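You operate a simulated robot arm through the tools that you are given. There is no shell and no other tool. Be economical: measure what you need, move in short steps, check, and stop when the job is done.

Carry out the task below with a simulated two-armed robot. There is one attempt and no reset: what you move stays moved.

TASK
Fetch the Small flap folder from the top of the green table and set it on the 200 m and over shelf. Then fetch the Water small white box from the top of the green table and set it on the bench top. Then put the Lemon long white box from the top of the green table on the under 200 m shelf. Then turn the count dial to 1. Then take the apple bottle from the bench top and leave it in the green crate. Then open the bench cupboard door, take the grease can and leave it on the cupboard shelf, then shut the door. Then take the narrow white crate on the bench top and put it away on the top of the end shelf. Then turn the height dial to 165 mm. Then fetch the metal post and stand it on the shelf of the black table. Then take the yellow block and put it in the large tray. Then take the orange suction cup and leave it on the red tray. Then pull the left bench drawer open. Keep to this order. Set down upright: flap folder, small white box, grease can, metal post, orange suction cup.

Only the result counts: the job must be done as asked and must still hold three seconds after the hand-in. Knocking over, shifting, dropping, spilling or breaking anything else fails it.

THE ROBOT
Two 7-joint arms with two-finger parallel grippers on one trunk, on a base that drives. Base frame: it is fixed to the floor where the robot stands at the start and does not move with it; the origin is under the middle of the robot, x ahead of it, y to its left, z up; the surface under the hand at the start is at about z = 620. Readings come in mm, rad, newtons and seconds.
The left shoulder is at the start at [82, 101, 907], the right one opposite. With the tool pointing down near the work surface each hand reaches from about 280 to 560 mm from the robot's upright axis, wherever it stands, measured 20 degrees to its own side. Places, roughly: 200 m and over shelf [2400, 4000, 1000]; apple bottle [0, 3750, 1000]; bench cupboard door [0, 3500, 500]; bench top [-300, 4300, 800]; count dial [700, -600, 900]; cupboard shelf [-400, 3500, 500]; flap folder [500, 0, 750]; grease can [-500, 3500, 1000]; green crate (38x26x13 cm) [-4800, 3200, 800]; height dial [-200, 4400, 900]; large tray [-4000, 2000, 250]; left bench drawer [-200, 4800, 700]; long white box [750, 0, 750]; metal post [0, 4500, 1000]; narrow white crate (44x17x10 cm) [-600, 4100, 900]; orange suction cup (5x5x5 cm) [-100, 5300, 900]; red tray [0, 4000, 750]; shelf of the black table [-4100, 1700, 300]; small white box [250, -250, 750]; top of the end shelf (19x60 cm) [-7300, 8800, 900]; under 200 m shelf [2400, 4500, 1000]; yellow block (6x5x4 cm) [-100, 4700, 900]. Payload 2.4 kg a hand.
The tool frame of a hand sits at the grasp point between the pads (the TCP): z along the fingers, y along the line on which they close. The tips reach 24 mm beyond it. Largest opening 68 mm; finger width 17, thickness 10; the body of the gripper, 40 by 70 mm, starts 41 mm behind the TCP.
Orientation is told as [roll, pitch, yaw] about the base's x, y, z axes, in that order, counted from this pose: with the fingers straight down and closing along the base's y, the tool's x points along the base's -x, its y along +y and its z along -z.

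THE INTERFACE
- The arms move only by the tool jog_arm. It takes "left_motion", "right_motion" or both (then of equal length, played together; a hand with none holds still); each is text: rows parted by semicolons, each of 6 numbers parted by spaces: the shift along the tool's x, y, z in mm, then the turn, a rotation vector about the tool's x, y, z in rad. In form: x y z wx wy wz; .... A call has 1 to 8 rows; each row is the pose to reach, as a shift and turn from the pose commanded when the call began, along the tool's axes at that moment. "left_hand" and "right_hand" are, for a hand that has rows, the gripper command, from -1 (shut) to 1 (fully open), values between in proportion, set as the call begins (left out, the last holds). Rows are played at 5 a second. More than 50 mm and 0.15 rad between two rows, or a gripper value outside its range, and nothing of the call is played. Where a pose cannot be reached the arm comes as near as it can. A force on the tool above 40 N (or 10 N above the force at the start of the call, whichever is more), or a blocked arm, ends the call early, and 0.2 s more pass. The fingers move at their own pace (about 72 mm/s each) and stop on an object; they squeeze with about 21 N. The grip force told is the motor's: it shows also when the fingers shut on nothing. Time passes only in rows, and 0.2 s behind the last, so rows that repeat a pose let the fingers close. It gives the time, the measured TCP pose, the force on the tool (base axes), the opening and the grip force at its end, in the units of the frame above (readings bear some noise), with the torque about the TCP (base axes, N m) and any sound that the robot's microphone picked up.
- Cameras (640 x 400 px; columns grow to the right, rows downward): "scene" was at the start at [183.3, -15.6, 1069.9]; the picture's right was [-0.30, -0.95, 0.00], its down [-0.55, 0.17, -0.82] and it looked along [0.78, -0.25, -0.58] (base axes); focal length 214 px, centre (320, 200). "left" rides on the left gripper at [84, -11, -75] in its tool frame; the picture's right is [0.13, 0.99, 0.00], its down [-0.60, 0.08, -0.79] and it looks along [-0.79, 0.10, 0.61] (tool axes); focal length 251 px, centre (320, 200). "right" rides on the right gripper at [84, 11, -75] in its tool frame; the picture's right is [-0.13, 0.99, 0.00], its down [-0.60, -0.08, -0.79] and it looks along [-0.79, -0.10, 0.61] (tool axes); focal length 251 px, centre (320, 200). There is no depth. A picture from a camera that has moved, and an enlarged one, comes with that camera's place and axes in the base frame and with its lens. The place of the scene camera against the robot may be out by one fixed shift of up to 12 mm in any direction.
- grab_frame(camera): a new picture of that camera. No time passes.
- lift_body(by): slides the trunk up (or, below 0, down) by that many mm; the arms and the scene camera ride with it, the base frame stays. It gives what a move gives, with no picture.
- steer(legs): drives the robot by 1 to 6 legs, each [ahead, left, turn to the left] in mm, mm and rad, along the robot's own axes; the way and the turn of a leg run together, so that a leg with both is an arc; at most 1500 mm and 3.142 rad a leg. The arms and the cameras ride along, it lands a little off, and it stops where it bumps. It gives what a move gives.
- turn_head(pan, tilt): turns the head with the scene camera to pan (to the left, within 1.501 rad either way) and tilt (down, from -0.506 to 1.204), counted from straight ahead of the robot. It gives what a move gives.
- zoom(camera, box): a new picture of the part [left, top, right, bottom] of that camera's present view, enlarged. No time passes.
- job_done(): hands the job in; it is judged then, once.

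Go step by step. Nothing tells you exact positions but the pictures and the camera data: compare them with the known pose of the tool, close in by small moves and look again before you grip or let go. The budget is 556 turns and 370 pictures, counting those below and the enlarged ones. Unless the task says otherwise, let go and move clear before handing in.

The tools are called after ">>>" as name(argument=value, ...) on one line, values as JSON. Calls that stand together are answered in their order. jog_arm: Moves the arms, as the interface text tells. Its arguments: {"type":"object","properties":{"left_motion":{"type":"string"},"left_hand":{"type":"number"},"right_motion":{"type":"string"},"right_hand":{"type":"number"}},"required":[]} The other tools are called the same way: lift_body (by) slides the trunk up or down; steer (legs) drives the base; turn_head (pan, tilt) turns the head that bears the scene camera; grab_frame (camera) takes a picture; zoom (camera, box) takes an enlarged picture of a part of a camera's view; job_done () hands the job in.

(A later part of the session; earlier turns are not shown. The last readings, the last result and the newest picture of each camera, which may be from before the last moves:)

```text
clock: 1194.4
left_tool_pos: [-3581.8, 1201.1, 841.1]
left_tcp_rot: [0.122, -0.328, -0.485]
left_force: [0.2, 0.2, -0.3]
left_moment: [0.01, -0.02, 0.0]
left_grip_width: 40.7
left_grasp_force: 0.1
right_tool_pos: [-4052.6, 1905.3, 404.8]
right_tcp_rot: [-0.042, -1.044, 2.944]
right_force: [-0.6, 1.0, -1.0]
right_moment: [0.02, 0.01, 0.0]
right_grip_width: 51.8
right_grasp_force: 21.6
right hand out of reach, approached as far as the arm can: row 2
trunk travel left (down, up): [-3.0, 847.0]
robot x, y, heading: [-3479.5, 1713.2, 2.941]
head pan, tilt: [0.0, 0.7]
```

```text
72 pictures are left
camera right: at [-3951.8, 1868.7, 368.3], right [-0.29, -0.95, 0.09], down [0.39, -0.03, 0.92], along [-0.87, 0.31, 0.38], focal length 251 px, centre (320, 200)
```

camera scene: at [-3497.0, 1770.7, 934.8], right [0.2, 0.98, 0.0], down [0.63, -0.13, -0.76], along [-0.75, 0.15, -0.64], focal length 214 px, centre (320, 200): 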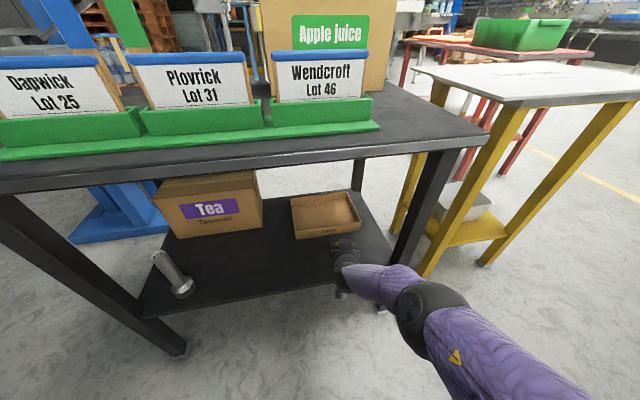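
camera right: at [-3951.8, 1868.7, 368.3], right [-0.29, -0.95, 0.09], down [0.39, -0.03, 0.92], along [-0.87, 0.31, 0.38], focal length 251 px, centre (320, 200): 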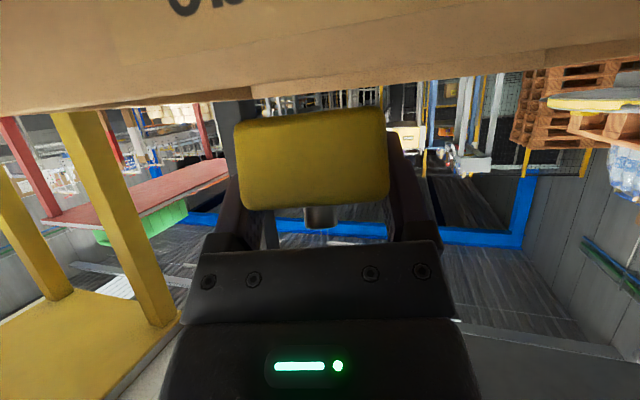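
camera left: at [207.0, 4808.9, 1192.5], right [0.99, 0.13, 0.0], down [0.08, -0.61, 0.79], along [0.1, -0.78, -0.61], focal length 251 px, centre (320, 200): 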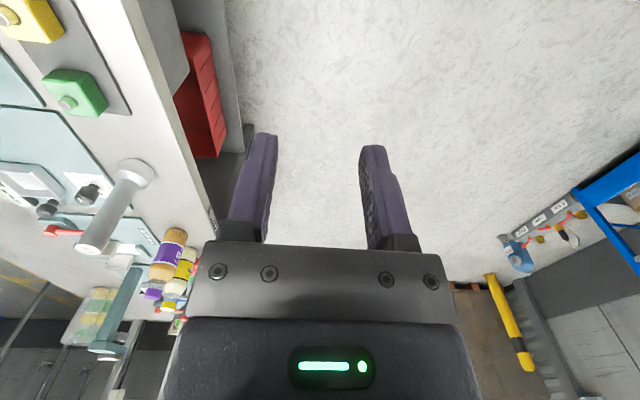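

The arm is at its limit, about 30 mm above the tray floor — a short drop inside the walls. Releasing.

>>> jog_arm(right_motion="0 0 0 0 0 0; 0 0 0 0 0 0; 0 0 0 0 0 0; 0 0 0 0 0 0; 0 0 0 0 0 0", right_hand=1)

>>> grab_frame(camera="right")

```text
clock: 1195.6
left_tool_pos: [-3582.3, 1199.2, 841.7]
left_tcp_rot: [0.122, -0.327, -0.484]
left_force: [-0.2, -1.1, 0.3]
left_moment: [-0.01, -0.03, 0.03]
left_grip_width: 40.7
left_grasp_force: 0.0
right_tool_pos: [-4052.8, 1905.1, 404.7]
right_tcp_rot: [-0.04, -1.045, 2.943]
right_force: [0.3, -0.2, 0.2]
right_moment: [0.01, 0.0, 0.0]
right_grip_width: 68.0
right_grasp_force: 0.0
trunk travel left (down, up): [-3.0, 847.0]
robot x, y, heading: [-3480.4, 1713.5, 2.939]
head pan, tilt: [0.0, 0.7]
```

```text
71 pictures are left
camera right: at [-3951.8, 1868.7, 368.3], right [-0.29, -0.95, 0.09], down [0.39, -0.03, 0.92], along [-0.87, 0.31, 0.38], focal length 251 px, centre (320, 200)
```

right: 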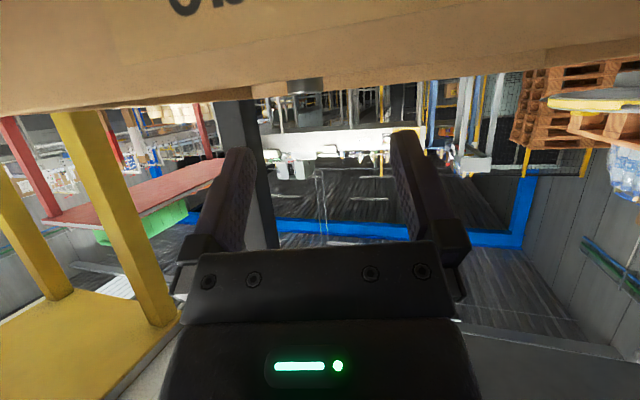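

The block is in the tray (its stud shows above the wall). I'll raise and back out.

>>> lift_body(by=35)

>>> steer(legs=[[-480, -98, 0]])

>>> turn_head(pan=-0.1, tilt=0.5)

>>> zoom(camera="scene", box=[160, 80, 440, 280])

```text
clock: 1196.3
left_tool_pos: [-3581.4, 1199.7, 875.9]
left_tcp_rot: [0.123, -0.328, -0.48]
left_force: [0.3, 0.0, -0.7]
left_moment: [0.02, 0.01, 0.04]
left_grip_width: 40.9
left_grasp_force: 0.1
right_tool_pos: [-4057.3, 1905.9, 459.3]
right_tcp_rot: [-0.041, -1.081, 2.944]
right_force: [0.5, -0.4, -0.7]
right_moment: [0.03, -0.02, -0.03]
right_grip_width: 68.0
right_grasp_force: 0.1
trunk travel left (down, up): [-38.0, 812.0]
robot x, y, heading: [-3478.2, 1714.8, 2.939]
head pan, tilt: [0.0, 0.7]
```

```text
clock: 1199.2
left_tool_pos: [-3093.0, 1198.5, 874.4]
left_tcp_rot: [0.122, -0.326, -0.485]
left_force: [-0.4, -0.2, 0.0]
left_moment: [-0.02, -0.02, -0.03]
left_grip_width: 41.0
left_grasp_force: 0.0
right_tool_pos: [-3566.6, 1906.2, 459.5]
right_tcp_rot: [-0.043, -1.082, 2.942]
right_force: [-0.6, -0.5, -0.3]
right_moment: [0.02, 0.03, 0.03]
right_grip_width: 68.0
right_grasp_force: 0.1
trunk travel left (down, up): [-38.0, 812.0]
robot x, y, heading: [-2990.3, 1714.8, 2.938]
head pan, tilt: [0.0, 0.7]
```

```text
clock: 1200.0
left_tool_pos: [-3092.0, 1198.9, 876.1]
left_tcp_rot: [0.121, -0.326, -0.487]
left_force: [-1.3, -0.3, 0.1]
left_moment: [-0.05, 0.03, -0.03]
left_grip_width: 40.8
left_grasp_force: 0.1
right_tool_pos: [-3566.7, 1906.4, 458.0]
right_tcp_rot: [-0.043, -1.082, 2.943]
right_force: [0.2, -0.3, 0.0]
right_moment: [0.0, 0.05, -0.02]
right_grip_width: 68.3
right_grasp_force: 0.2
trunk travel left (down, up): [-38.0, 812.0]
robot x, y, heading: [-2988.7, 1716.6, 2.938]
head pan, tilt: [-0.099, 0.499]
```

```text
2.00 times, centred on (300, 180) of scene
camera zoom: at [-3193.2, 1777.8, 989.3], right [0.3, 0.95, 0.0], down [0.46, -0.14, -0.88], along [-0.84, 0.26, -0.48], focal length 429 px, centre (360, 240)
```

zoom: 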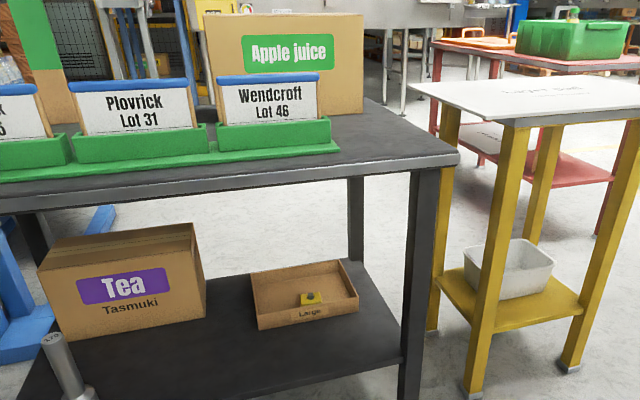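

The yellow block sits in the "Large" tray. Next the suction cup: I'll swing the left arm back forward, then leave between the poles again.

>>> jog_arm(left_motion="35 0 0 0 0 0.075; 70 1 0 0 0 0.15; 105 2 0 0 0 0.225; 140 2 0 0 0 0.3; 175 3 0 0 0 0.375; 210 3 0 0 0 0.45; 245 4 0 0 0 0.525; 280 4 0 0 0 0.6")

>>> jog_arm(left_motion="43 0 0 0 0 0.087; 86 0 0 0 0 0.175; 129 0 0 0 0 0.262; 172 0 0 0 0 0.35; 215 0 0 0 0 0.437; 258 0 0 0 0 0.525; 301 0 0 0 0 0.612; 345 0 0 0 0 0.7")

>>> steer(legs=[[0, 0, 0.203], [0, 620, 0]])

>>> lift_body(by=330)

>>> turn_head(pan=0.0, tilt=0.5)

>>> grab_frame(camera="scene")

```text
clock: 1201.8
left_tool_pos: [-3327.3, 1326.6, 789.2]
left_tcp_rot: [0.286, -0.2, -1.094]
left_force: [0.2, 0.3, 0.7]
left_moment: [-0.01, -0.01, 0.01]
left_grip_width: 40.8
left_grasp_force: 0.1
right_tool_pos: [-3566.4, 1906.0, 458.7]
right_tcp_rot: [-0.042, -1.082, 2.943]
right_force: [-0.7, -0.6, 0.6]
right_moment: [0.0, 0.02, 0.0]
right_grip_width: 67.9
right_grasp_force: 0.0
trunk travel left (down, up): [-38.0, 812.0]
robot x, y, heading: [-2984.9, 1713.6, 2.939]
head pan, tilt: [-0.099, 0.499]
```

```text
clock: 1203.6
left_tool_pos: [-3514.1, 1623.5, 706.3]
left_tcp_rot: [0.347, 0.029, -1.759]
left_force: [0.0, 0.1, -0.3]
left_moment: [0.0, 0.0, 0.04]
left_grip_width: 40.8
left_grasp_force: 0.2
left hand out of reach, approached as far as the arm can: row 6, 7, 8
right_tool_pos: [-3565.9, 1907.0, 459.1]
right_tcp_rot: [-0.044, -1.082, 2.942]
right_force: [0.4, -0.7, 0.0]
right_moment: [0.03, -0.01, -0.02]
right_grip_width: 68.2
right_grasp_force: 0.1
trunk travel left (down, up): [-38.0, 812.0]
robot x, y, heading: [-2990.1, 1715.1, 2.937]
head pan, tilt: [-0.099, 0.499]
```

```text
clock: 1207.8
left_tool_pos: [-3486.7, 902.7, 705.9]
left_tcp_rot: [0.347, 0.027, -1.561]
left_force: [-0.3, -0.8, 0.3]
left_moment: [-0.01, -0.03, 0.0]
left_grip_width: 40.7
left_grasp_force: 0.0
right_tool_pos: [-3594.9, 1169.4, 459.8]
right_tcp_rot: [-0.042, -1.081, 3.138]
right_force: [-0.1, -0.2, -0.6]
right_moment: [0.02, 0.01, 0.0]
right_grip_width: 68.3
right_grasp_force: 0.1
trunk travel left (down, up): [-38.0, 812.0]
robot x, y, heading: [-2991.1, 1094.0, 3.13]
head pan, tilt: [-0.099, 0.499]
```

```text
clock: 1211.1
left_tool_pos: [-3445.7, 902.6, 1136.1]
left_tcp_rot: [0.112, 0.027, -1.568]
left_force: [0.3, 0.9, 0.1]
left_moment: [-0.01, 0.04, 0.04]
left_grip_width: 40.6
left_grasp_force: 0.0
right_tool_pos: [-3608.8, 1169.5, 939.6]
right_tcp_rot: [-0.046, -1.349, -3.138]
right_force: [0.4, -0.6, -0.3]
right_moment: [0.02, 0.01, -0.03]
right_grip_width: 68.2
right_grasp_force: 0.1
trunk travel left (down, up): [-368.0, 482.0]
robot x, y, heading: [-2991.3, 1094.7, 3.13]
head pan, tilt: [-0.099, 0.499]
```

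```text
clock: 1211.8
left_tool_pos: [-3446.3, 901.9, 1137.3]
left_tcp_rot: [0.113, 0.026, -1.569]
left_force: [0.5, 0.6, -0.2]
left_moment: [-0.02, 0.05, 0.01]
left_grip_width: 40.9
left_grasp_force: 0.0
right_tool_pos: [-3607.2, 1167.8, 940.3]
right_tcp_rot: [-0.046, -1.349, -3.14]
right_force: [-0.4, 0.0, -0.3]
right_moment: [0.02, 0.03, 0.0]
right_grip_width: 68.0
right_grasp_force: 0.1
trunk travel left (down, up): [-368.0, 482.0]
robot x, y, heading: [-2988.5, 1097.1, 3.129]
head pan, tilt: [0.0, 0.499]
```

```text
69 pictures are left
camera scene: at [-3113.4, 1105.5, 1327.1], right [0.01, 1.0, 0.0], down [0.48, 0.0, -0.88], along [-0.88, 0.01, -0.48], focal length 214 px, centre (320, 200)
```

scene: 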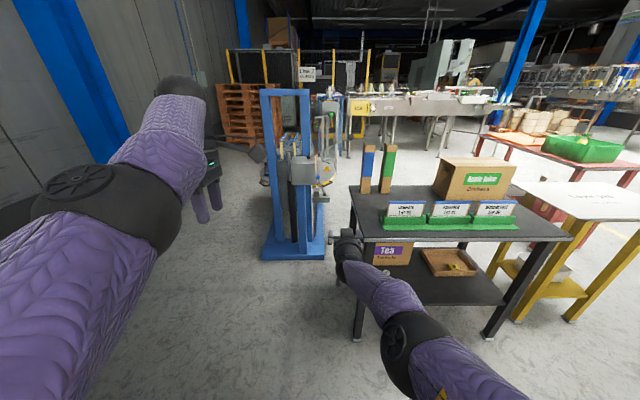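

The left elbow is wider now, so I'll pass the poles at y≈1150, backing out.

>>> steer(legs=[[0, -58, 0.012], [-700, 0, 0]])

>>> steer(legs=[[-700, 0, 0], [0, -1270, 0], [-1250, 0, 0], [-1250, 0, 0], [0, -1400, 0], [0, -1350, 0]])

>>> turn_head(pan=0.0, tilt=0.5)

>>> grab_frame(camera="scene")

```text
clock: 1216.1
left_tool_pos: [-2752.3, 957.2, 1137.2]
left_tcp_rot: [0.113, 0.029, -1.552]
left_force: [-0.3, -0.5, 0.2]
left_moment: [0.03, 0.0, 0.0]
left_grip_width: 40.8
left_grasp_force: 0.1
right_tool_pos: [-2916.8, 1220.2, 939.7]
right_tcp_rot: [-0.046, -1.35, -3.123]
right_force: [-1.0, -0.1, 0.8]
right_moment: [-0.01, 0.03, 0.0]
right_grip_width: 68.1
right_grasp_force: 0.1
trunk travel left (down, up): [-368.0, 482.0]
robot x, y, heading: [-2298.7, 1158.6, -3.131]
head pan, tilt: [0.0, 0.499]
```

```text
clock: 1250.7
left_tool_pos: [473.9, 5034.8, 1137.3]
left_tcp_rot: [0.111, 0.027, -1.614]
left_force: [-0.1, 0.4, 0.7]
left_moment: [0.01, 0.03, 0.02]
left_grip_width: 40.6
left_grasp_force: 0.0
right_tool_pos: [324.6, 5308.7, 940.7]
right_tcp_rot: [-0.047, -1.349, 3.1]
right_force: [0.4, 1.2, -0.1]
right_moment: [0.0, -0.01, 0.02]
right_grip_width: 68.2
right_grasp_force: 0.0
trunk travel left (down, up): [-368.0, 482.0]
robot x, y, heading: [939.2, 5203.2, 3.088]
head pan, tilt: [0.0, 0.499]
```

```text
clock: 1251.3
left_tool_pos: [474.0, 5035.3, 1136.0]
left_tcp_rot: [0.113, 0.029, -1.615]
left_force: [0.6, -0.1, 0.3]
left_moment: [-0.01, -0.03, 0.01]
left_grip_width: 40.9
left_grasp_force: 0.0
right_tool_pos: [323.6, 5309.5, 940.3]
right_tcp_rot: [-0.048, -1.349, 3.1]
right_force: [-0.6, 0.5, -0.1]
right_moment: [-0.03, -0.03, 0.03]
right_grip_width: 67.8
right_grasp_force: 0.0
trunk travel left (down, up): [-368.0, 482.0]
robot x, y, heading: [936.8, 5203.7, 3.093]
head pan, tilt: [0.0, 0.499]
```

```text
68 pictures are left
camera scene: at [815.9, 5223.4, 1327.1], right [0.05, 1.0, 0.0], down [0.48, -0.02, -0.88], along [-0.88, 0.04, -0.48], focal length 214 px, centre (320, 200)
```

scene: 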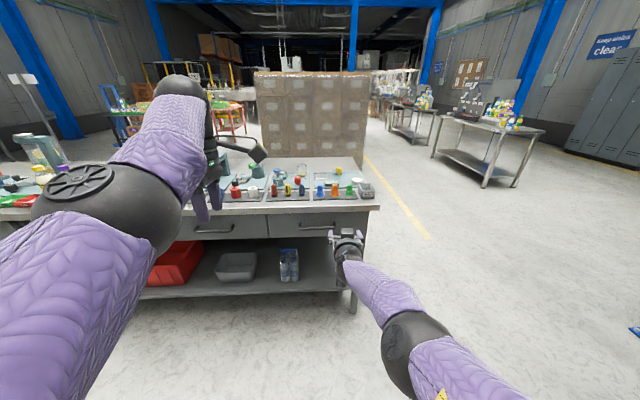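

>>> zoom(camera="scene", box=[260, 160, 400, 250])

```text
4.44 times, centred on (330, 205) of scene
camera zoom: at [815.9, 5223.4, 1327.1], right [0.05, 1.0, 0.0], down [0.48, -0.02, -0.88], along [-0.88, 0.04, -0.48], focal length 953 px, centre (276, 178)
```

zoom: 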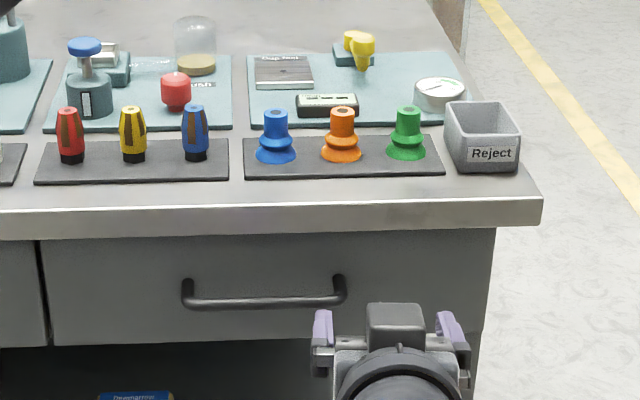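

The orange cup is at about [-106, 5336], upper cylinder 27 mm wide. I'll tilt the right hand to −0.75 and line up.

>>> jog_arm(right_motion="0 0 0 -0.02 0.12 0; 0 0 0 -0.04 0.24 0; 0 0 0 -0.047 0.36 0; 0 0 0 -0.047 0.48 0; 0 0 0 -0.047 0.6 0; 0 0 0 -0.047 0.6 0", right_hand=0.3)

>>> steer(legs=[[0, 0, 0.049]])

```text
clock: 1252.7
left_tool_pos: [473.8, 5034.5, 1136.2]
left_tcp_rot: [0.11, 0.03, -1.615]
left_force: [0.1, 0.1, 0.3]
left_moment: [0.02, 0.02, 0.0]
left_grip_width: 40.5
left_grasp_force: 0.0
right_tool_pos: [347.2, 5309.0, 941.1]
right_tcp_rot: [0.018, -0.75, 3.081]
right_force: [0.3, -0.2, 0.4]
right_moment: [0.03, 0.03, 0.02]
right_grip_width: 44.5
right_grasp_force: 0.0
right hand out of reach, approached as far as the arm can: row 3, 4, 5, 6
trunk travel left (down, up): [-368.0, 482.0]
robot x, y, heading: [936.6, 5204.9, 3.093]
head pan, tilt: [0.0, 0.499]
```

```text
clock: 1253.5
left_tool_pos: [482.8, 5011.5, 1135.5]
left_tcp_rot: [0.114, 0.027, -1.562]
left_force: [0.0, -0.6, 0.0]
left_moment: [0.0, 0.06, -0.01]
left_grip_width: 40.6
left_grasp_force: 0.0
right_tool_pos: [341.7, 5279.1, 941.1]
right_tcp_rot: [0.017, -0.749, 3.133]
right_force: [0.4, -1.0, 0.7]
right_moment: [0.02, 0.0, -0.02]
right_grip_width: 44.3
right_grasp_force: 0.1
trunk travel left (down, up): [-368.0, 482.0]
robot x, y, heading: [936.8, 5202.4, 3.14]
head pan, tilt: [0.0, 0.499]
```

>>> lift_body(by=25)

>>> steer(legs=[[0, -55, 0], [350, 0, 0]])

>>> grab_frame(camera="right")

>>> grab_frame(camera="scene")

```text
clock: 1254.2
left_tool_pos: [482.5, 5010.6, 1162.3]
left_tcp_rot: [0.111, 0.029, -1.564]
left_force: [0.2, 0.6, -0.4]
left_moment: [-0.01, 0.01, 0.0]
left_grip_width: 40.7
left_grasp_force: 0.0
right_tool_pos: [342.0, 5281.2, 968.8]
right_tcp_rot: [0.017, -0.754, 3.131]
right_force: [-0.3, -0.1, 0.0]
right_moment: [0.0, -0.02, 0.0]
right_grip_width: 44.0
right_grasp_force: 0.0
trunk travel left (down, up): [-393.0, 457.0]
robot x, y, heading: [934.1, 5207.4, 3.14]
head pan, tilt: [0.0, 0.499]
```

```text
clock: 1257.0
left_tool_pos: [133.0, 5071.1, 1161.7]
left_tcp_rot: [0.113, 0.028, -1.57]
left_force: [0.0, 0.2, 0.1]
left_moment: [-0.01, -0.05, 0.02]
left_grip_width: 40.9
left_grasp_force: 0.0
right_tool_pos: [-5.0, 5339.0, 968.3]
right_tcp_rot: [0.017, -0.756, 3.126]
right_force: [-0.3, 0.4, -0.5]
right_moment: [0.02, 0.01, -0.01]
right_grip_width: 44.2
right_grasp_force: 0.0
trunk travel left (down, up): [-393.0, 457.0]
robot x, y, heading: [588.2, 5261.7, 3.139]
head pan, tilt: [0.0, 0.499]
```

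```text
66 pictures are left
camera right: at [106.4, 5327.6, 965.2], right [-0.1, -0.99, 0.1], down [0.1, 0.09, 0.99], along [-0.99, 0.11, 0.09], focal length 251 px, centre (320, 200)
```

right: 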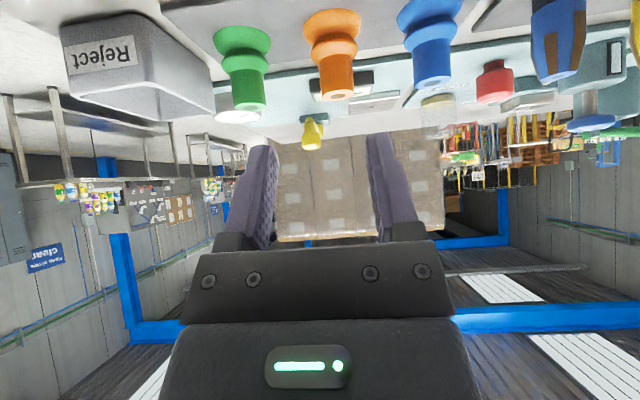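

```text
65 pictures are left
camera scene: at [471.3, 5274.4, 1352.2], right [0.01, 1.0, 0.0], down [0.48, 0.0, -0.88], along [-0.88, 0.01, -0.48], focal length 214 px, centre (320, 200)
```

scene: 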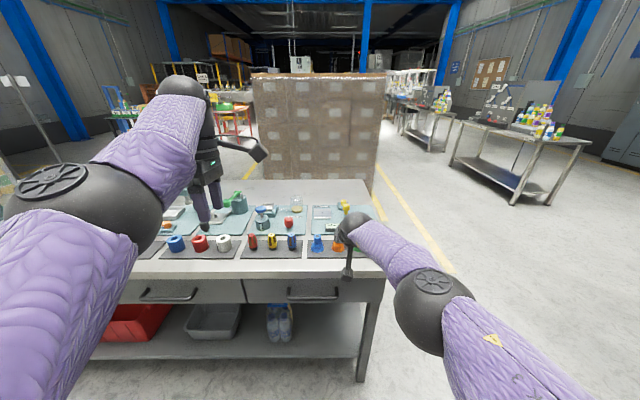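

>>> steer(legs=[[90, 9, 0]])

>>> lift_body(by=-38)

>>> grab_frame(camera="right")

```text
clock: 1258.1
left_tool_pos: [43.6, 5061.6, 1161.5]
left_tcp_rot: [0.115, 0.028, -1.569]
left_force: [-1.1, 0.1, -0.5]
left_moment: [-0.02, -0.04, -0.02]
left_grip_width: 40.6
left_grasp_force: 0.1
right_tool_pos: [-97.1, 5330.7, 969.9]
right_tcp_rot: [0.017, -0.753, 3.125]
right_force: [0.1, -0.5, 0.0]
right_moment: [-0.02, 0.0, 0.01]
right_grip_width: 44.3
right_grasp_force: 0.0
trunk travel left (down, up): [-393.0, 457.0]
robot x, y, heading: [501.1, 5251.4, 3.132]
head pan, tilt: [0.0, 0.499]
```

```text
clock: 1258.9
left_tool_pos: [44.6, 5061.4, 1124.6]
left_tcp_rot: [0.112, 0.028, -1.57]
left_force: [-0.3, 0.0, 0.0]
left_moment: [0.06, 0.0, 0.04]
left_grip_width: 40.8
left_grasp_force: 0.1
right_tool_pos: [-95.1, 5331.9, 931.0]
right_tcp_rot: [0.019, -0.754, 3.126]
right_force: [-0.1, -1.0, -0.3]
right_moment: [-0.03, -0.01, -0.02]
right_grip_width: 44.3
right_grasp_force: 0.0
trunk travel left (down, up): [-355.0, 495.0]
robot x, y, heading: [501.7, 5250.7, 3.14]
head pan, tilt: [0.0, 0.499]
```

```text
64 pictures are left
camera right: at [16.5, 5318.6, 927.6], right [-0.1, -0.99, 0.1], down [0.1, 0.09, 0.99], along [-0.99, 0.11, 0.09], focal length 251 px, centre (320, 200)
```

right: 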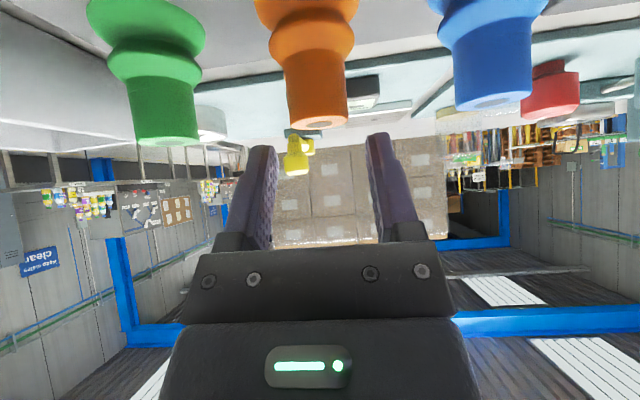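

Aligned. Lowering to grip the upper cylinder.

>>> lift_body(by=-24)

>>> lift_body(by=-11)

>>> grab_frame(camera="right")

```text
clock: 1259.6
left_tool_pos: [44.4, 5061.8, 1100.9]
left_tcp_rot: [0.112, 0.027, -1.568]
left_force: [-0.3, 1.0, 0.8]
left_moment: [0.03, 0.02, 0.01]
left_grip_width: 40.8
left_grasp_force: 0.0
right_tool_pos: [-95.5, 5332.3, 906.6]
right_tcp_rot: [0.018, -0.754, 3.124]
right_force: [-0.2, 0.0, 0.5]
right_moment: [-0.01, -0.03, 0.02]
right_grip_width: 44.2
right_grasp_force: 0.0
trunk travel left (down, up): [-331.0, 519.0]
robot x, y, heading: [503.3, 5252.8, 3.132]
head pan, tilt: [0.0, 0.499]
```

```text
clock: 1260.2
left_tool_pos: [44.4, 5062.0, 1089.3]
left_tcp_rot: [0.111, 0.029, -1.569]
left_force: [-0.5, 0.4, -0.4]
left_moment: [-0.03, 0.02, 0.0]
left_grip_width: 40.7
left_grasp_force: 0.1
right_tool_pos: [-95.2, 5331.3, 895.7]
right_tcp_rot: [0.017, -0.754, 3.126]
right_force: [0.5, 0.0, -0.1]
right_moment: [0.0, -0.01, -0.04]
right_grip_width: 44.2
right_grasp_force: 0.0
trunk travel left (down, up): [-320.0, 530.0]
robot x, y, heading: [503.8, 5255.7, 3.13]
head pan, tilt: [0.0, 0.499]
```

```text
63 pictures are left
camera right: at [16.5, 5318.7, 892.4], right [-0.1, -0.99, 0.1], down [0.1, 0.09, 0.99], along [-0.99, 0.11, 0.09], focal length 251 px, centre (320, 200)
```

right: 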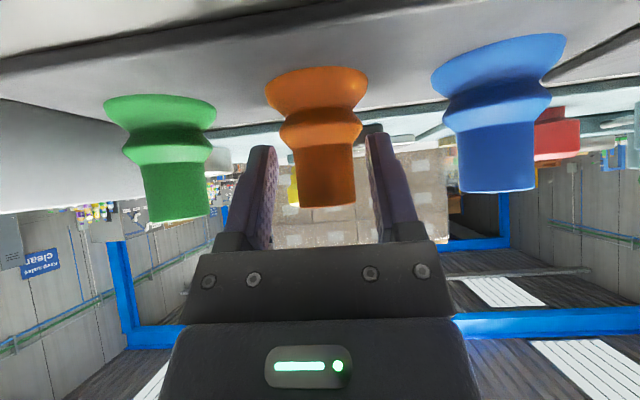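

>>> jog_arm(right_motion="0 3 0 0 0 0; 0 3 0 0 0 0")

>>> jog_arm(right_motion="0 0 0 0 0 0; 0 0 0 0 0 0; 0 0 0 0 0 0; 0 0 0 0 0 0", right_hand=-1)

>>> lift_body(by=80)

>>> grab_frame(camera="right")

```text
clock: 1260.8
left_tool_pos: [44.6, 5060.8, 1088.9]
left_tcp_rot: [0.113, 0.028, -1.568]
left_force: [0.6, 0.2, 0.0]
left_moment: [0.02, -0.03, -0.01]
left_grip_width: 40.9
left_grasp_force: 0.0
right_tool_pos: [-94.8, 5328.8, 894.4]
right_tcp_rot: [0.018, -0.754, 3.125]
right_force: [0.1, -0.2, 0.7]
right_moment: [-0.03, 0.01, 0.01]
right_grip_width: 44.0
right_grasp_force: 0.0
trunk travel left (down, up): [-320.0, 530.0]
robot x, y, heading: [501.8, 5253.1, 3.137]
head pan, tilt: [0.0, 0.499]
```

```text
clock: 1261.8
left_tool_pos: [43.0, 5061.7, 1088.6]
left_tcp_rot: [0.111, 0.028, -1.568]
left_force: [-0.6, 0.5, -1.0]
left_moment: [-0.03, -0.02, -0.02]
left_grip_width: 40.8
left_grasp_force: 0.1
right_tool_pos: [-94.7, 5329.2, 896.2]
right_tcp_rot: [0.018, -0.755, 3.126]
right_force: [0.7, 1.1, 2.2]
right_moment: [0.11, 0.01, 0.01]
right_grip_width: 23.9
right_grasp_force: 21.3
trunk travel left (down, up): [-320.0, 530.0]
robot x, y, heading: [501.5, 5252.9, 3.132]
head pan, tilt: [0.0, 0.499]
```

```text
clock: 1263.0
left_tool_pos: [43.7, 5062.0, 1167.4]
left_tcp_rot: [0.113, 0.029, -1.568]
left_force: [0.2, 0.7, 0.1]
left_moment: [-0.02, 0.02, -0.02]
left_grip_width: 40.9
left_grasp_force: 0.0
right_tool_pos: [-93.9, 5328.1, 976.7]
right_tcp_rot: [0.02, -0.754, 3.126]
right_force: [0.1, -0.5, -0.7]
right_moment: [0.0, 0.03, 0.04]
right_grip_width: 23.4
right_grasp_force: 21.4
trunk travel left (down, up): [-400.0, 450.0]
robot x, y, heading: [499.8, 5254.5, 3.131]
head pan, tilt: [0.0, 0.499]
```

```text
62 pictures are left
camera right: at [17.1, 5316.0, 972.5], right [-0.1, -0.99, 0.1], down [0.1, 0.09, 0.99], along [-0.99, 0.11, 0.09], focal length 251 px, centre (320, 200)
```

right: 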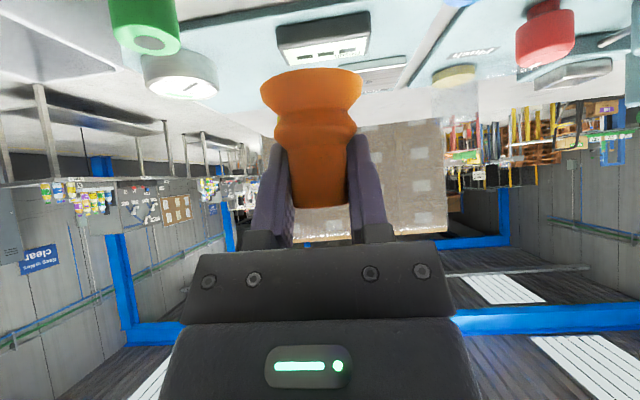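

The orange cup is held upright. Driving south to the red "Hold" tray.

>>> steer(legs=[[-380, 0, 0.009], [0, 1350, 0]])

>>> turn_head(pan=-0.1, tilt=0.5)

>>> grab_frame(camera="scene")

>>> grab_frame(camera="right")

```text
clock: 1271.8
left_tool_pos: [396.2, 3719.9, 1168.7]
left_tcp_rot: [0.11, 0.028, -1.596]
left_force: [0.1, -0.2, 1.1]
left_moment: [-0.03, 0.04, -0.03]
left_grip_width: 40.9
left_grasp_force: 0.0
right_tool_pos: [264.9, 3990.2, 976.7]
right_tcp_rot: [0.015, -0.757, 3.098]
right_force: [0.8, 0.8, 0.2]
right_moment: [-0.01, -0.02, -0.01]
right_grip_width: 24.2
right_grasp_force: 20.9
trunk travel left (down, up): [-400.0, 450.0]
robot x, y, heading: [857.0, 3897.9, 3.106]
head pan, tilt: [0.0, 0.499]
```

```text
clock: 1272.4
left_tool_pos: [396.6, 3719.5, 1168.5]
left_tcp_rot: [0.113, 0.027, -1.598]
left_force: [0.1, 0.3, 0.1]
left_moment: [0.01, 0.03, 0.01]
left_grip_width: 40.5
left_grasp_force: 0.1
right_tool_pos: [266.2, 3989.4, 976.3]
right_tcp_rot: [0.018, -0.756, 3.097]
right_force: [0.0, -0.3, -1.4]
right_moment: [0.03, -0.01, -0.03]
right_grip_width: 23.9
right_grasp_force: 20.6
trunk travel left (down, up): [-400.0, 450.0]
robot x, y, heading: [859.4, 3898.6, 3.107]
head pan, tilt: [-0.099, 0.499]
```

```text
61 pictures are left
camera scene: at [741.1, 3922.7, 1359.3], right [0.13, 0.99, 0.0], down [0.47, -0.06, -0.88], along [-0.87, 0.12, -0.48], focal length 214 px, centre (320, 200)
```

scene: 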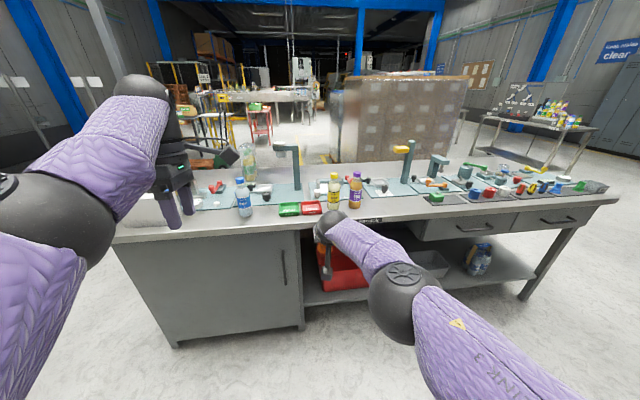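

```text
60 pictures are left
camera right: at [377.0, 3973.8, 972.9], right [-0.13, -0.99, 0.1], down [0.11, 0.09, 0.99], along [-0.99, 0.14, 0.09], focal length 251 px, centre (320, 200)
```

right: 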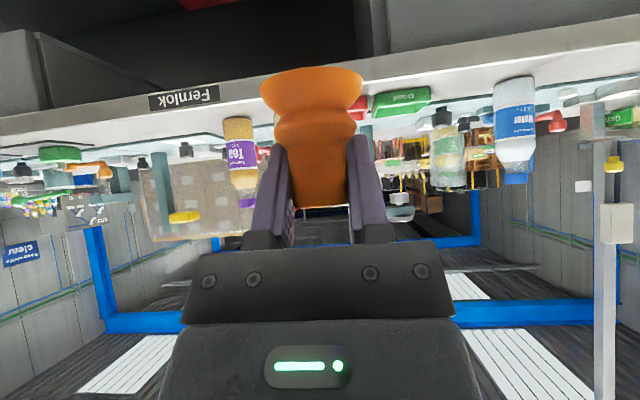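

>>> zoom(camera="scene", box=[260, 170, 380, 250])

```text
5.00 times, centred on (320, 210) of scene
camera zoom: at [741.1, 3922.7, 1359.3], right [0.13, 0.99, 0.0], down [0.47, -0.06, -0.88], along [-0.87, 0.12, -0.48], focal length 1072 px, centre (320, 150)
```

zoom: 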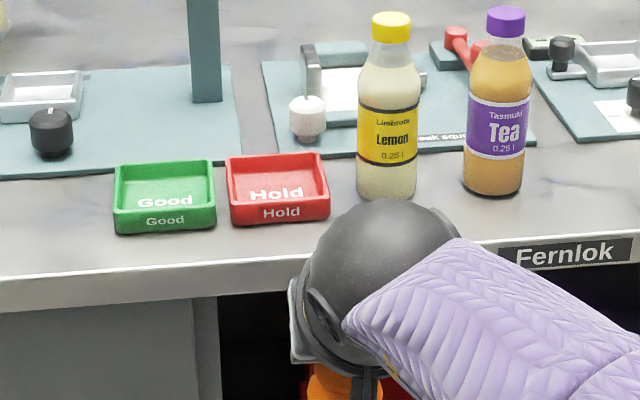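

The red tray spans about x −138…−60, y 3955–4042; the Lemon bottle stands just north of it. Approaching at height.

>>> steer(legs=[[0, -26, 0.034], [280, 0, 0]])

>>> turn_head(pan=-0.2, tilt=0.7)

>>> grab_frame(camera="right")

>>> zoom(camera="scene", box=[220, 110, 420, 240])

```text
clock: 1274.8
left_tool_pos: [127.7, 3731.9, 1167.9]
left_tcp_rot: [0.111, 0.027, -1.566]
left_force: [-0.4, -0.4, 0.4]
left_moment: [-0.02, -0.01, -0.01]
left_grip_width: 40.6
left_grasp_force: 0.0
right_tool_pos: [-10.4, 3997.8, 976.2]
right_tcp_rot: [0.017, -0.755, 3.126]
right_force: [-0.6, -0.5, -0.5]
right_moment: [-0.02, -0.02, 0.0]
right_grip_width: 23.9
right_grasp_force: 21.2
trunk travel left (down, up): [-400.0, 450.0]
robot x, y, heading: [586.4, 3926.4, 3.138]
head pan, tilt: [-0.099, 0.499]
```

```text
clock: 1275.5
left_tool_pos: [128.9, 3732.4, 1168.3]
left_tcp_rot: [0.112, 0.029, -1.566]
left_force: [-0.6, 0.3, 0.3]
left_moment: [-0.02, 0.0, 0.0]
left_grip_width: 40.9
left_grasp_force: 0.1
right_tool_pos: [-10.9, 3998.0, 976.3]
right_tcp_rot: [0.018, -0.755, 3.128]
right_force: [-0.1, 0.3, -0.8]
right_moment: [0.0, 0.05, 0.01]
right_grip_width: 24.1
right_grasp_force: 21.4
trunk travel left (down, up): [-400.0, 450.0]
robot x, y, heading: [586.1, 3921.4, 3.139]
head pan, tilt: [-0.201, 0.7]
```

```text
58 pictures are left
camera right: at [101.5, 3985.9, 972.9], right [-0.1, -0.99, 0.1], down [0.1, 0.09, 0.99], along [-0.99, 0.1, 0.09], focal length 251 px, centre (320, 200)
```

right: 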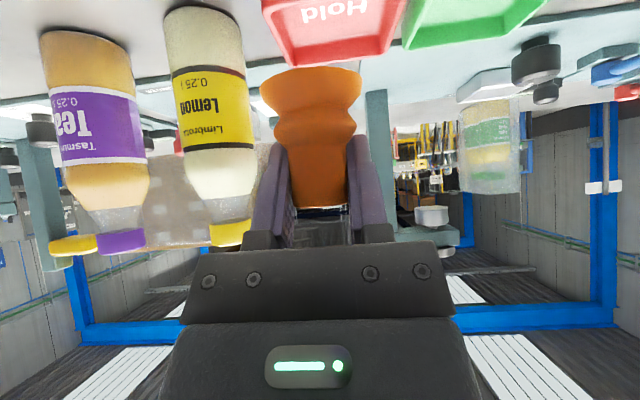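

```text
3.08 times, centred on (320, 175) of scene
camera zoom: at [474.6, 3953.7, 1341.7], right [0.2, 0.98, 0.0], down [0.63, -0.13, -0.77], along [-0.75, 0.16, -0.64], focal length 660 px, centre (320, 277)
```

zoom: 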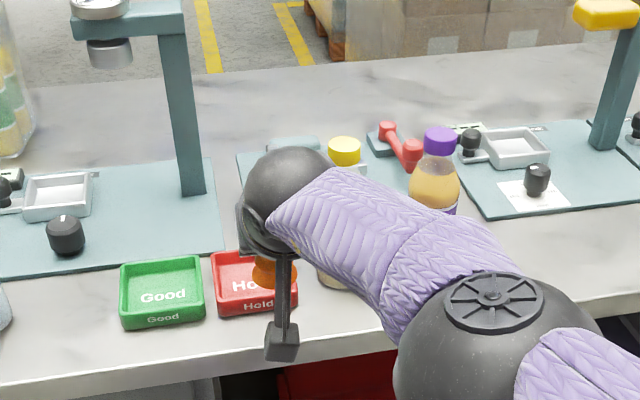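

The wrist view puts the tray's centre at y≈3987, x≈−96. Shifting 11 mm left and moving over it.

>>> steer(legs=[[84, 11, 0]])

>>> lift_body(by=-40)

>>> grab_frame(camera="right")

>>> zoom(camera="scene", box=[220, 130, 420, 260])

```text
clock: 1276.6
left_tool_pos: [44.6, 3721.5, 1167.5]
left_tcp_rot: [0.111, 0.027, -1.565]
left_force: [0.1, 0.0, -0.4]
left_moment: [-0.02, -0.01, 0.03]
left_grip_width: 40.9
left_grasp_force: 0.2
right_tool_pos: [-96.5, 3988.3, 974.8]
right_tcp_rot: [0.017, -0.753, 3.128]
right_force: [-0.4, 0.2, -0.1]
right_moment: [-0.03, 0.02, 0.01]
right_grip_width: 23.8
right_grasp_force: 20.7
trunk travel left (down, up): [-400.0, 450.0]
robot x, y, heading: [501.0, 3915.6, 3.139]
head pan, tilt: [-0.201, 0.7]
```

```text
clock: 1277.4
left_tool_pos: [44.6, 3721.7, 1128.9]
left_tcp_rot: [0.111, 0.029, -1.566]
left_force: [0.1, -0.8, -0.5]
left_moment: [-0.02, 0.02, 0.02]
left_grip_width: 40.4
left_grasp_force: 0.0
right_tool_pos: [-94.2, 3987.7, 936.5]
right_tcp_rot: [0.019, -0.755, 3.128]
right_force: [-0.5, -0.1, -0.3]
right_moment: [0.0, 0.02, 0.0]
right_grip_width: 24.0
right_grasp_force: 21.9
trunk travel left (down, up): [-360.0, 490.0]
robot x, y, heading: [497.9, 3915.9, 3.136]
head pan, tilt: [-0.201, 0.7]
```

```text
56 pictures are left
camera right: at [16.8, 3975.3, 933.2], right [-0.1, -0.99, 0.1], down [0.1, 0.09, 0.99], along [-0.99, 0.1, 0.09], focal length 251 px, centre (320, 200)
```

right: 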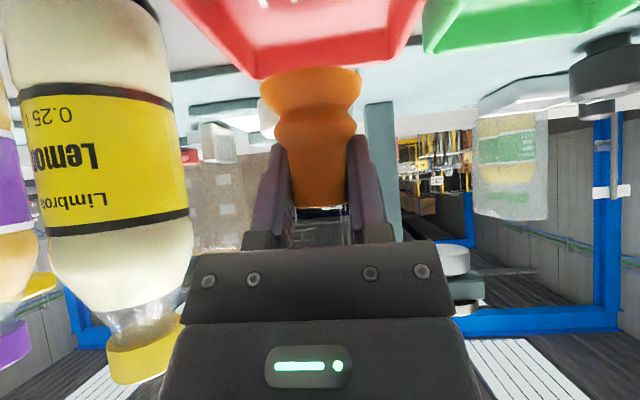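

```text
3.08 times, centred on (320, 195) of scene
camera zoom: at [384.0, 3943.1, 1301.4], right [0.2, 0.98, 0.0], down [0.63, -0.13, -0.76], along [-0.75, 0.16, -0.64], focal length 660 px, centre (320, 215)
```

zoom: 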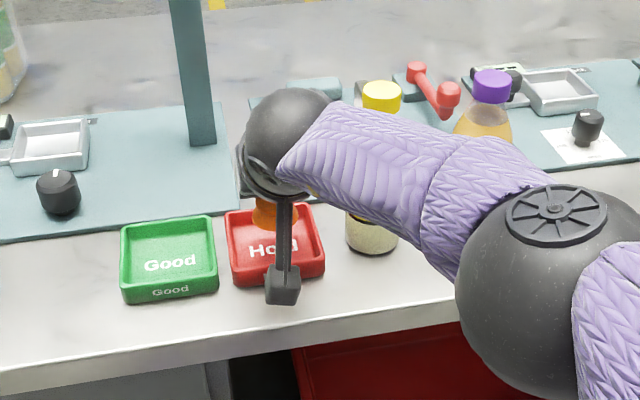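

The cup is over the tray's middle. Lowering to contact.

>>> lift_body(by=-32)

>>> lift_body(by=-5)

>>> zoom(camera="scene", box=[220, 130, 420, 260])

```text
clock: 1278.2
left_tool_pos: [45.2, 3721.6, 1098.3]
left_tcp_rot: [0.11, 0.027, -1.567]
left_force: [0.4, -0.3, 1.1]
left_moment: [-0.02, -0.02, 0.0]
left_grip_width: 41.0
left_grasp_force: 0.0
right_tool_pos: [-95.1, 3988.4, 903.9]
right_tcp_rot: [0.018, -0.755, 3.129]
right_force: [-0.8, 0.6, -1.0]
right_moment: [0.02, 0.02, 0.0]
right_grip_width: 23.9
right_grasp_force: 20.5
trunk travel left (down, up): [-328.0, 522.0]
robot x, y, heading: [499.1, 3909.2, 3.139]
head pan, tilt: [-0.201, 0.7]
```

```text
clock: 1278.7
left_tool_pos: [44.3, 3721.4, 1091.6]
left_tcp_rot: [0.11, 0.028, -1.564]
left_force: [0.4, 0.0, -0.1]
left_moment: [0.0, -0.05, -0.02]
left_grip_width: 40.7
left_grasp_force: 0.0
right_tool_pos: [-95.8, 3987.4, 898.3]
right_tcp_rot: [0.018, -0.755, 3.128]
right_force: [-0.8, -0.1, -0.5]
right_moment: [0.0, 0.02, -0.01]
right_grip_width: 23.8
right_grasp_force: 20.8
trunk travel left (down, up): [-323.0, 527.0]
robot x, y, heading: [497.2, 3913.7, 3.14]
head pan, tilt: [-0.201, 0.7]
```

```text
3.08 times, centred on (320, 195) of scene
camera zoom: at [377.3, 3943.2, 1264.0], right [0.2, 0.98, 0.0], down [0.63, -0.13, -0.76], along [-0.75, 0.16, -0.64], focal length 660 px, centre (320, 215)
```

zoom: 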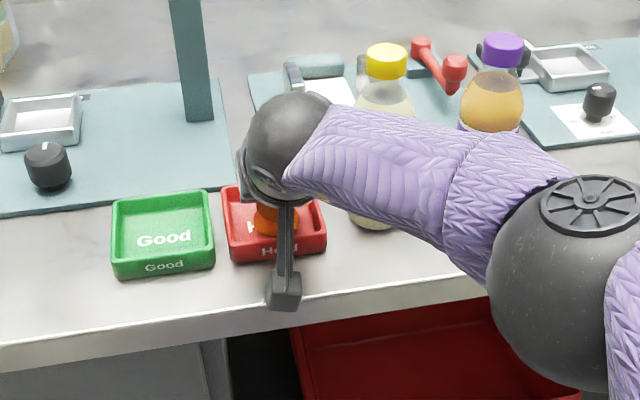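

>>> lift_body(by=-3)

>>> lift_body(by=-3)

>>> lift_body(by=-2)

```text
clock: 1279.3
left_tool_pos: [44.5, 3721.8, 1088.8]
left_tcp_rot: [0.112, 0.029, -1.566]
left_force: [0.7, -0.4, 0.1]
left_moment: [0.0, -0.01, 0.0]
left_grip_width: 40.9
left_grasp_force: 0.1
right_tool_pos: [-95.3, 3987.9, 896.5]
right_tcp_rot: [0.018, -0.755, 3.127]
right_force: [1.5, 0.8, -1.4]
right_moment: [-0.04, -0.02, -0.05]
right_grip_width: 23.7
right_grasp_force: 20.9
trunk travel left (down, up): [-320.0, 530.0]
robot x, y, heading: [500.4, 3916.9, 3.136]
head pan, tilt: [-0.201, 0.7]
```

```text
clock: 1279.8
left_tool_pos: [45.4, 3721.1, 1085.7]
left_tcp_rot: [0.111, 0.029, -1.568]
left_force: [0.4, -0.3, -0.4]
left_moment: [-0.01, -0.03, 0.0]
left_grip_width: 40.9
left_grasp_force: 0.1
right_tool_pos: [-94.5, 3987.6, 895.8]
right_tcp_rot: [0.017, -0.757, 3.127]
right_force: [-2.0, 0.2, 13.7]
right_moment: [0.2, 0.0, 0.04]
right_grip_width: 23.9
right_grasp_force: 21.2
trunk travel left (down, up): [-317.0, 533.0]
robot x, y, heading: [501.5, 3914.2, 3.139]
head pan, tilt: [-0.201, 0.7]
```

```text
clock: 1280.3
left_tool_pos: [45.8, 3722.1, 1084.9]
left_tcp_rot: [0.11, 0.028, -1.567]
left_force: [-0.2, -0.1, 0.8]
left_moment: [0.0, -0.01, -0.02]
left_grip_width: 40.9
left_grasp_force: 0.0
right_tool_pos: [-95.4, 3988.1, 894.8]
right_tcp_rot: [0.018, -0.762, 3.128]
right_force: [-7.7, 0.7, 32.3]
right_moment: [0.22, 0.11, 0.05]
right_grip_width: 23.9
right_grasp_force: 20.6
trunk travel left (down, up): [-315.0, 535.0]
robot x, y, heading: [499.8, 3916.3, 3.135]
head pan, tilt: [-0.201, 0.7]
```

Contact. I'll ease up, open, and retreat upward and back.

>>> lift_body(by=2)

>>> jog_arm(right_motion="0 0 0 0 0 0; 0 0 0 0 0 0; 0 0 0 0 0 0", right_hand=0.3)

>>> lift_body(by=70)

>>> grab_frame(camera="right")

>>> steer(legs=[[-330, 0, 0]])

>>> zoom(camera="scene", box=[200, 80, 400, 210])

```text
clock: 1280.8
left_tool_pos: [45.3, 3721.5, 1086.1]
left_tcp_rot: [0.11, 0.029, -1.566]
left_force: [-0.2, -0.2, 0.6]
left_moment: [0.01, -0.02, -0.01]
left_grip_width: 41.0
left_grasp_force: 0.0
right_tool_pos: [-95.3, 3988.2, 895.1]
right_tcp_rot: [0.019, -0.756, 3.128]
right_force: [-7.1, 0.6, 26.3]
right_moment: [0.19, 0.18, -0.02]
right_grip_width: 23.5
right_grasp_force: 21.1
trunk travel left (down, up): [-317.0, 533.0]
robot x, y, heading: [500.2, 3918.1, 3.137]
head pan, tilt: [-0.201, 0.7]
```

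```text
clock: 1281.6
left_tool_pos: [43.4, 3721.3, 1085.3]
left_tcp_rot: [0.112, 0.026, -1.566]
left_force: [-0.7, -0.1, -0.4]
left_moment: [0.02, 0.0, 0.01]
left_grip_width: 40.7
left_grasp_force: 0.0
right_tool_pos: [-95.2, 3987.9, 893.1]
right_tcp_rot: [0.017, -0.753, 3.128]
right_force: [-0.2, 0.4, -0.4]
right_moment: [0.0, -0.01, -0.03]
right_grip_width: 44.1
right_grasp_force: 0.1
trunk travel left (down, up): [-317.0, 533.0]
robot x, y, heading: [500.5, 3915.5, 3.133]
head pan, tilt: [-0.201, 0.7]
```

```text
clock: 1282.7
left_tool_pos: [44.5, 3722.4, 1154.6]
left_tcp_rot: [0.112, 0.03, -1.567]
left_force: [0.1, -0.1, 0.7]
left_moment: [0.0, 0.0, -0.01]
left_grip_width: 40.9
left_grasp_force: 0.0
right_tool_pos: [-95.5, 3987.1, 963.6]
right_tcp_rot: [0.017, -0.752, 3.129]
right_force: [-0.2, 0.5, 0.1]
right_moment: [0.0, -0.01, -0.02]
right_grip_width: 44.0
right_grasp_force: 0.0
trunk travel left (down, up): [-387.0, 463.0]
robot x, y, heading: [501.6, 3916.0, 3.139]
head pan, tilt: [-0.201, 0.7]
```

```text
53 pictures are left
camera right: at [16.5, 3975.3, 959.7], right [-0.1, -0.99, 0.1], down [0.1, 0.09, 0.99], along [-0.99, 0.1, 0.09], focal length 251 px, centre (320, 200)
```

right: 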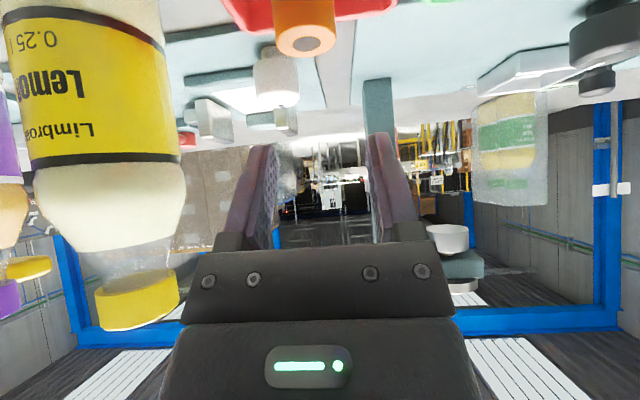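

```text
clock: 1284.9
left_tool_pos: [377.5, 3720.9, 1155.6]
left_tcp_rot: [0.113, 0.027, -1.566]
left_force: [0.0, 0.4, 0.3]
left_moment: [0.03, 0.03, 0.03]
left_grip_width: 40.8
left_grasp_force: 0.0
right_tool_pos: [237.0, 3986.1, 964.1]
right_tcp_rot: [0.017, -0.756, 3.13]
right_force: [0.1, -0.3, 1.0]
right_moment: [0.01, -0.04, -0.02]
right_grip_width: 44.1
right_grasp_force: 0.1
trunk travel left (down, up): [-387.0, 463.0]
robot x, y, heading: [836.0, 3913.1, 3.137]
head pan, tilt: [-0.201, 0.7]
```

```text
3.08 times, centred on (300, 145) of scene
camera zoom: at [720.7, 3941.9, 1328.6], right [0.2, 0.98, 0.0], down [0.63, -0.13, -0.76], along [-0.75, 0.15, -0.64], focal length 660 px, centre (382, 369)
```

zoom: 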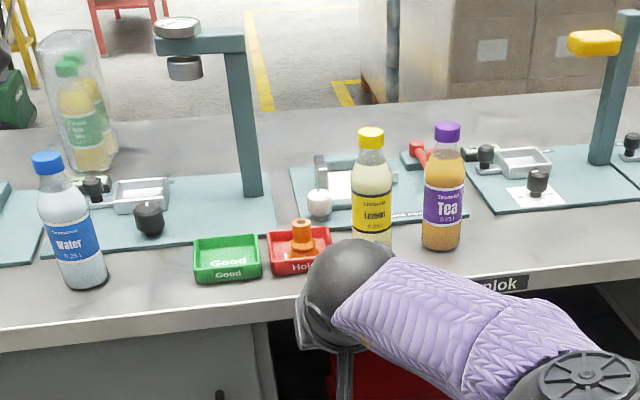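

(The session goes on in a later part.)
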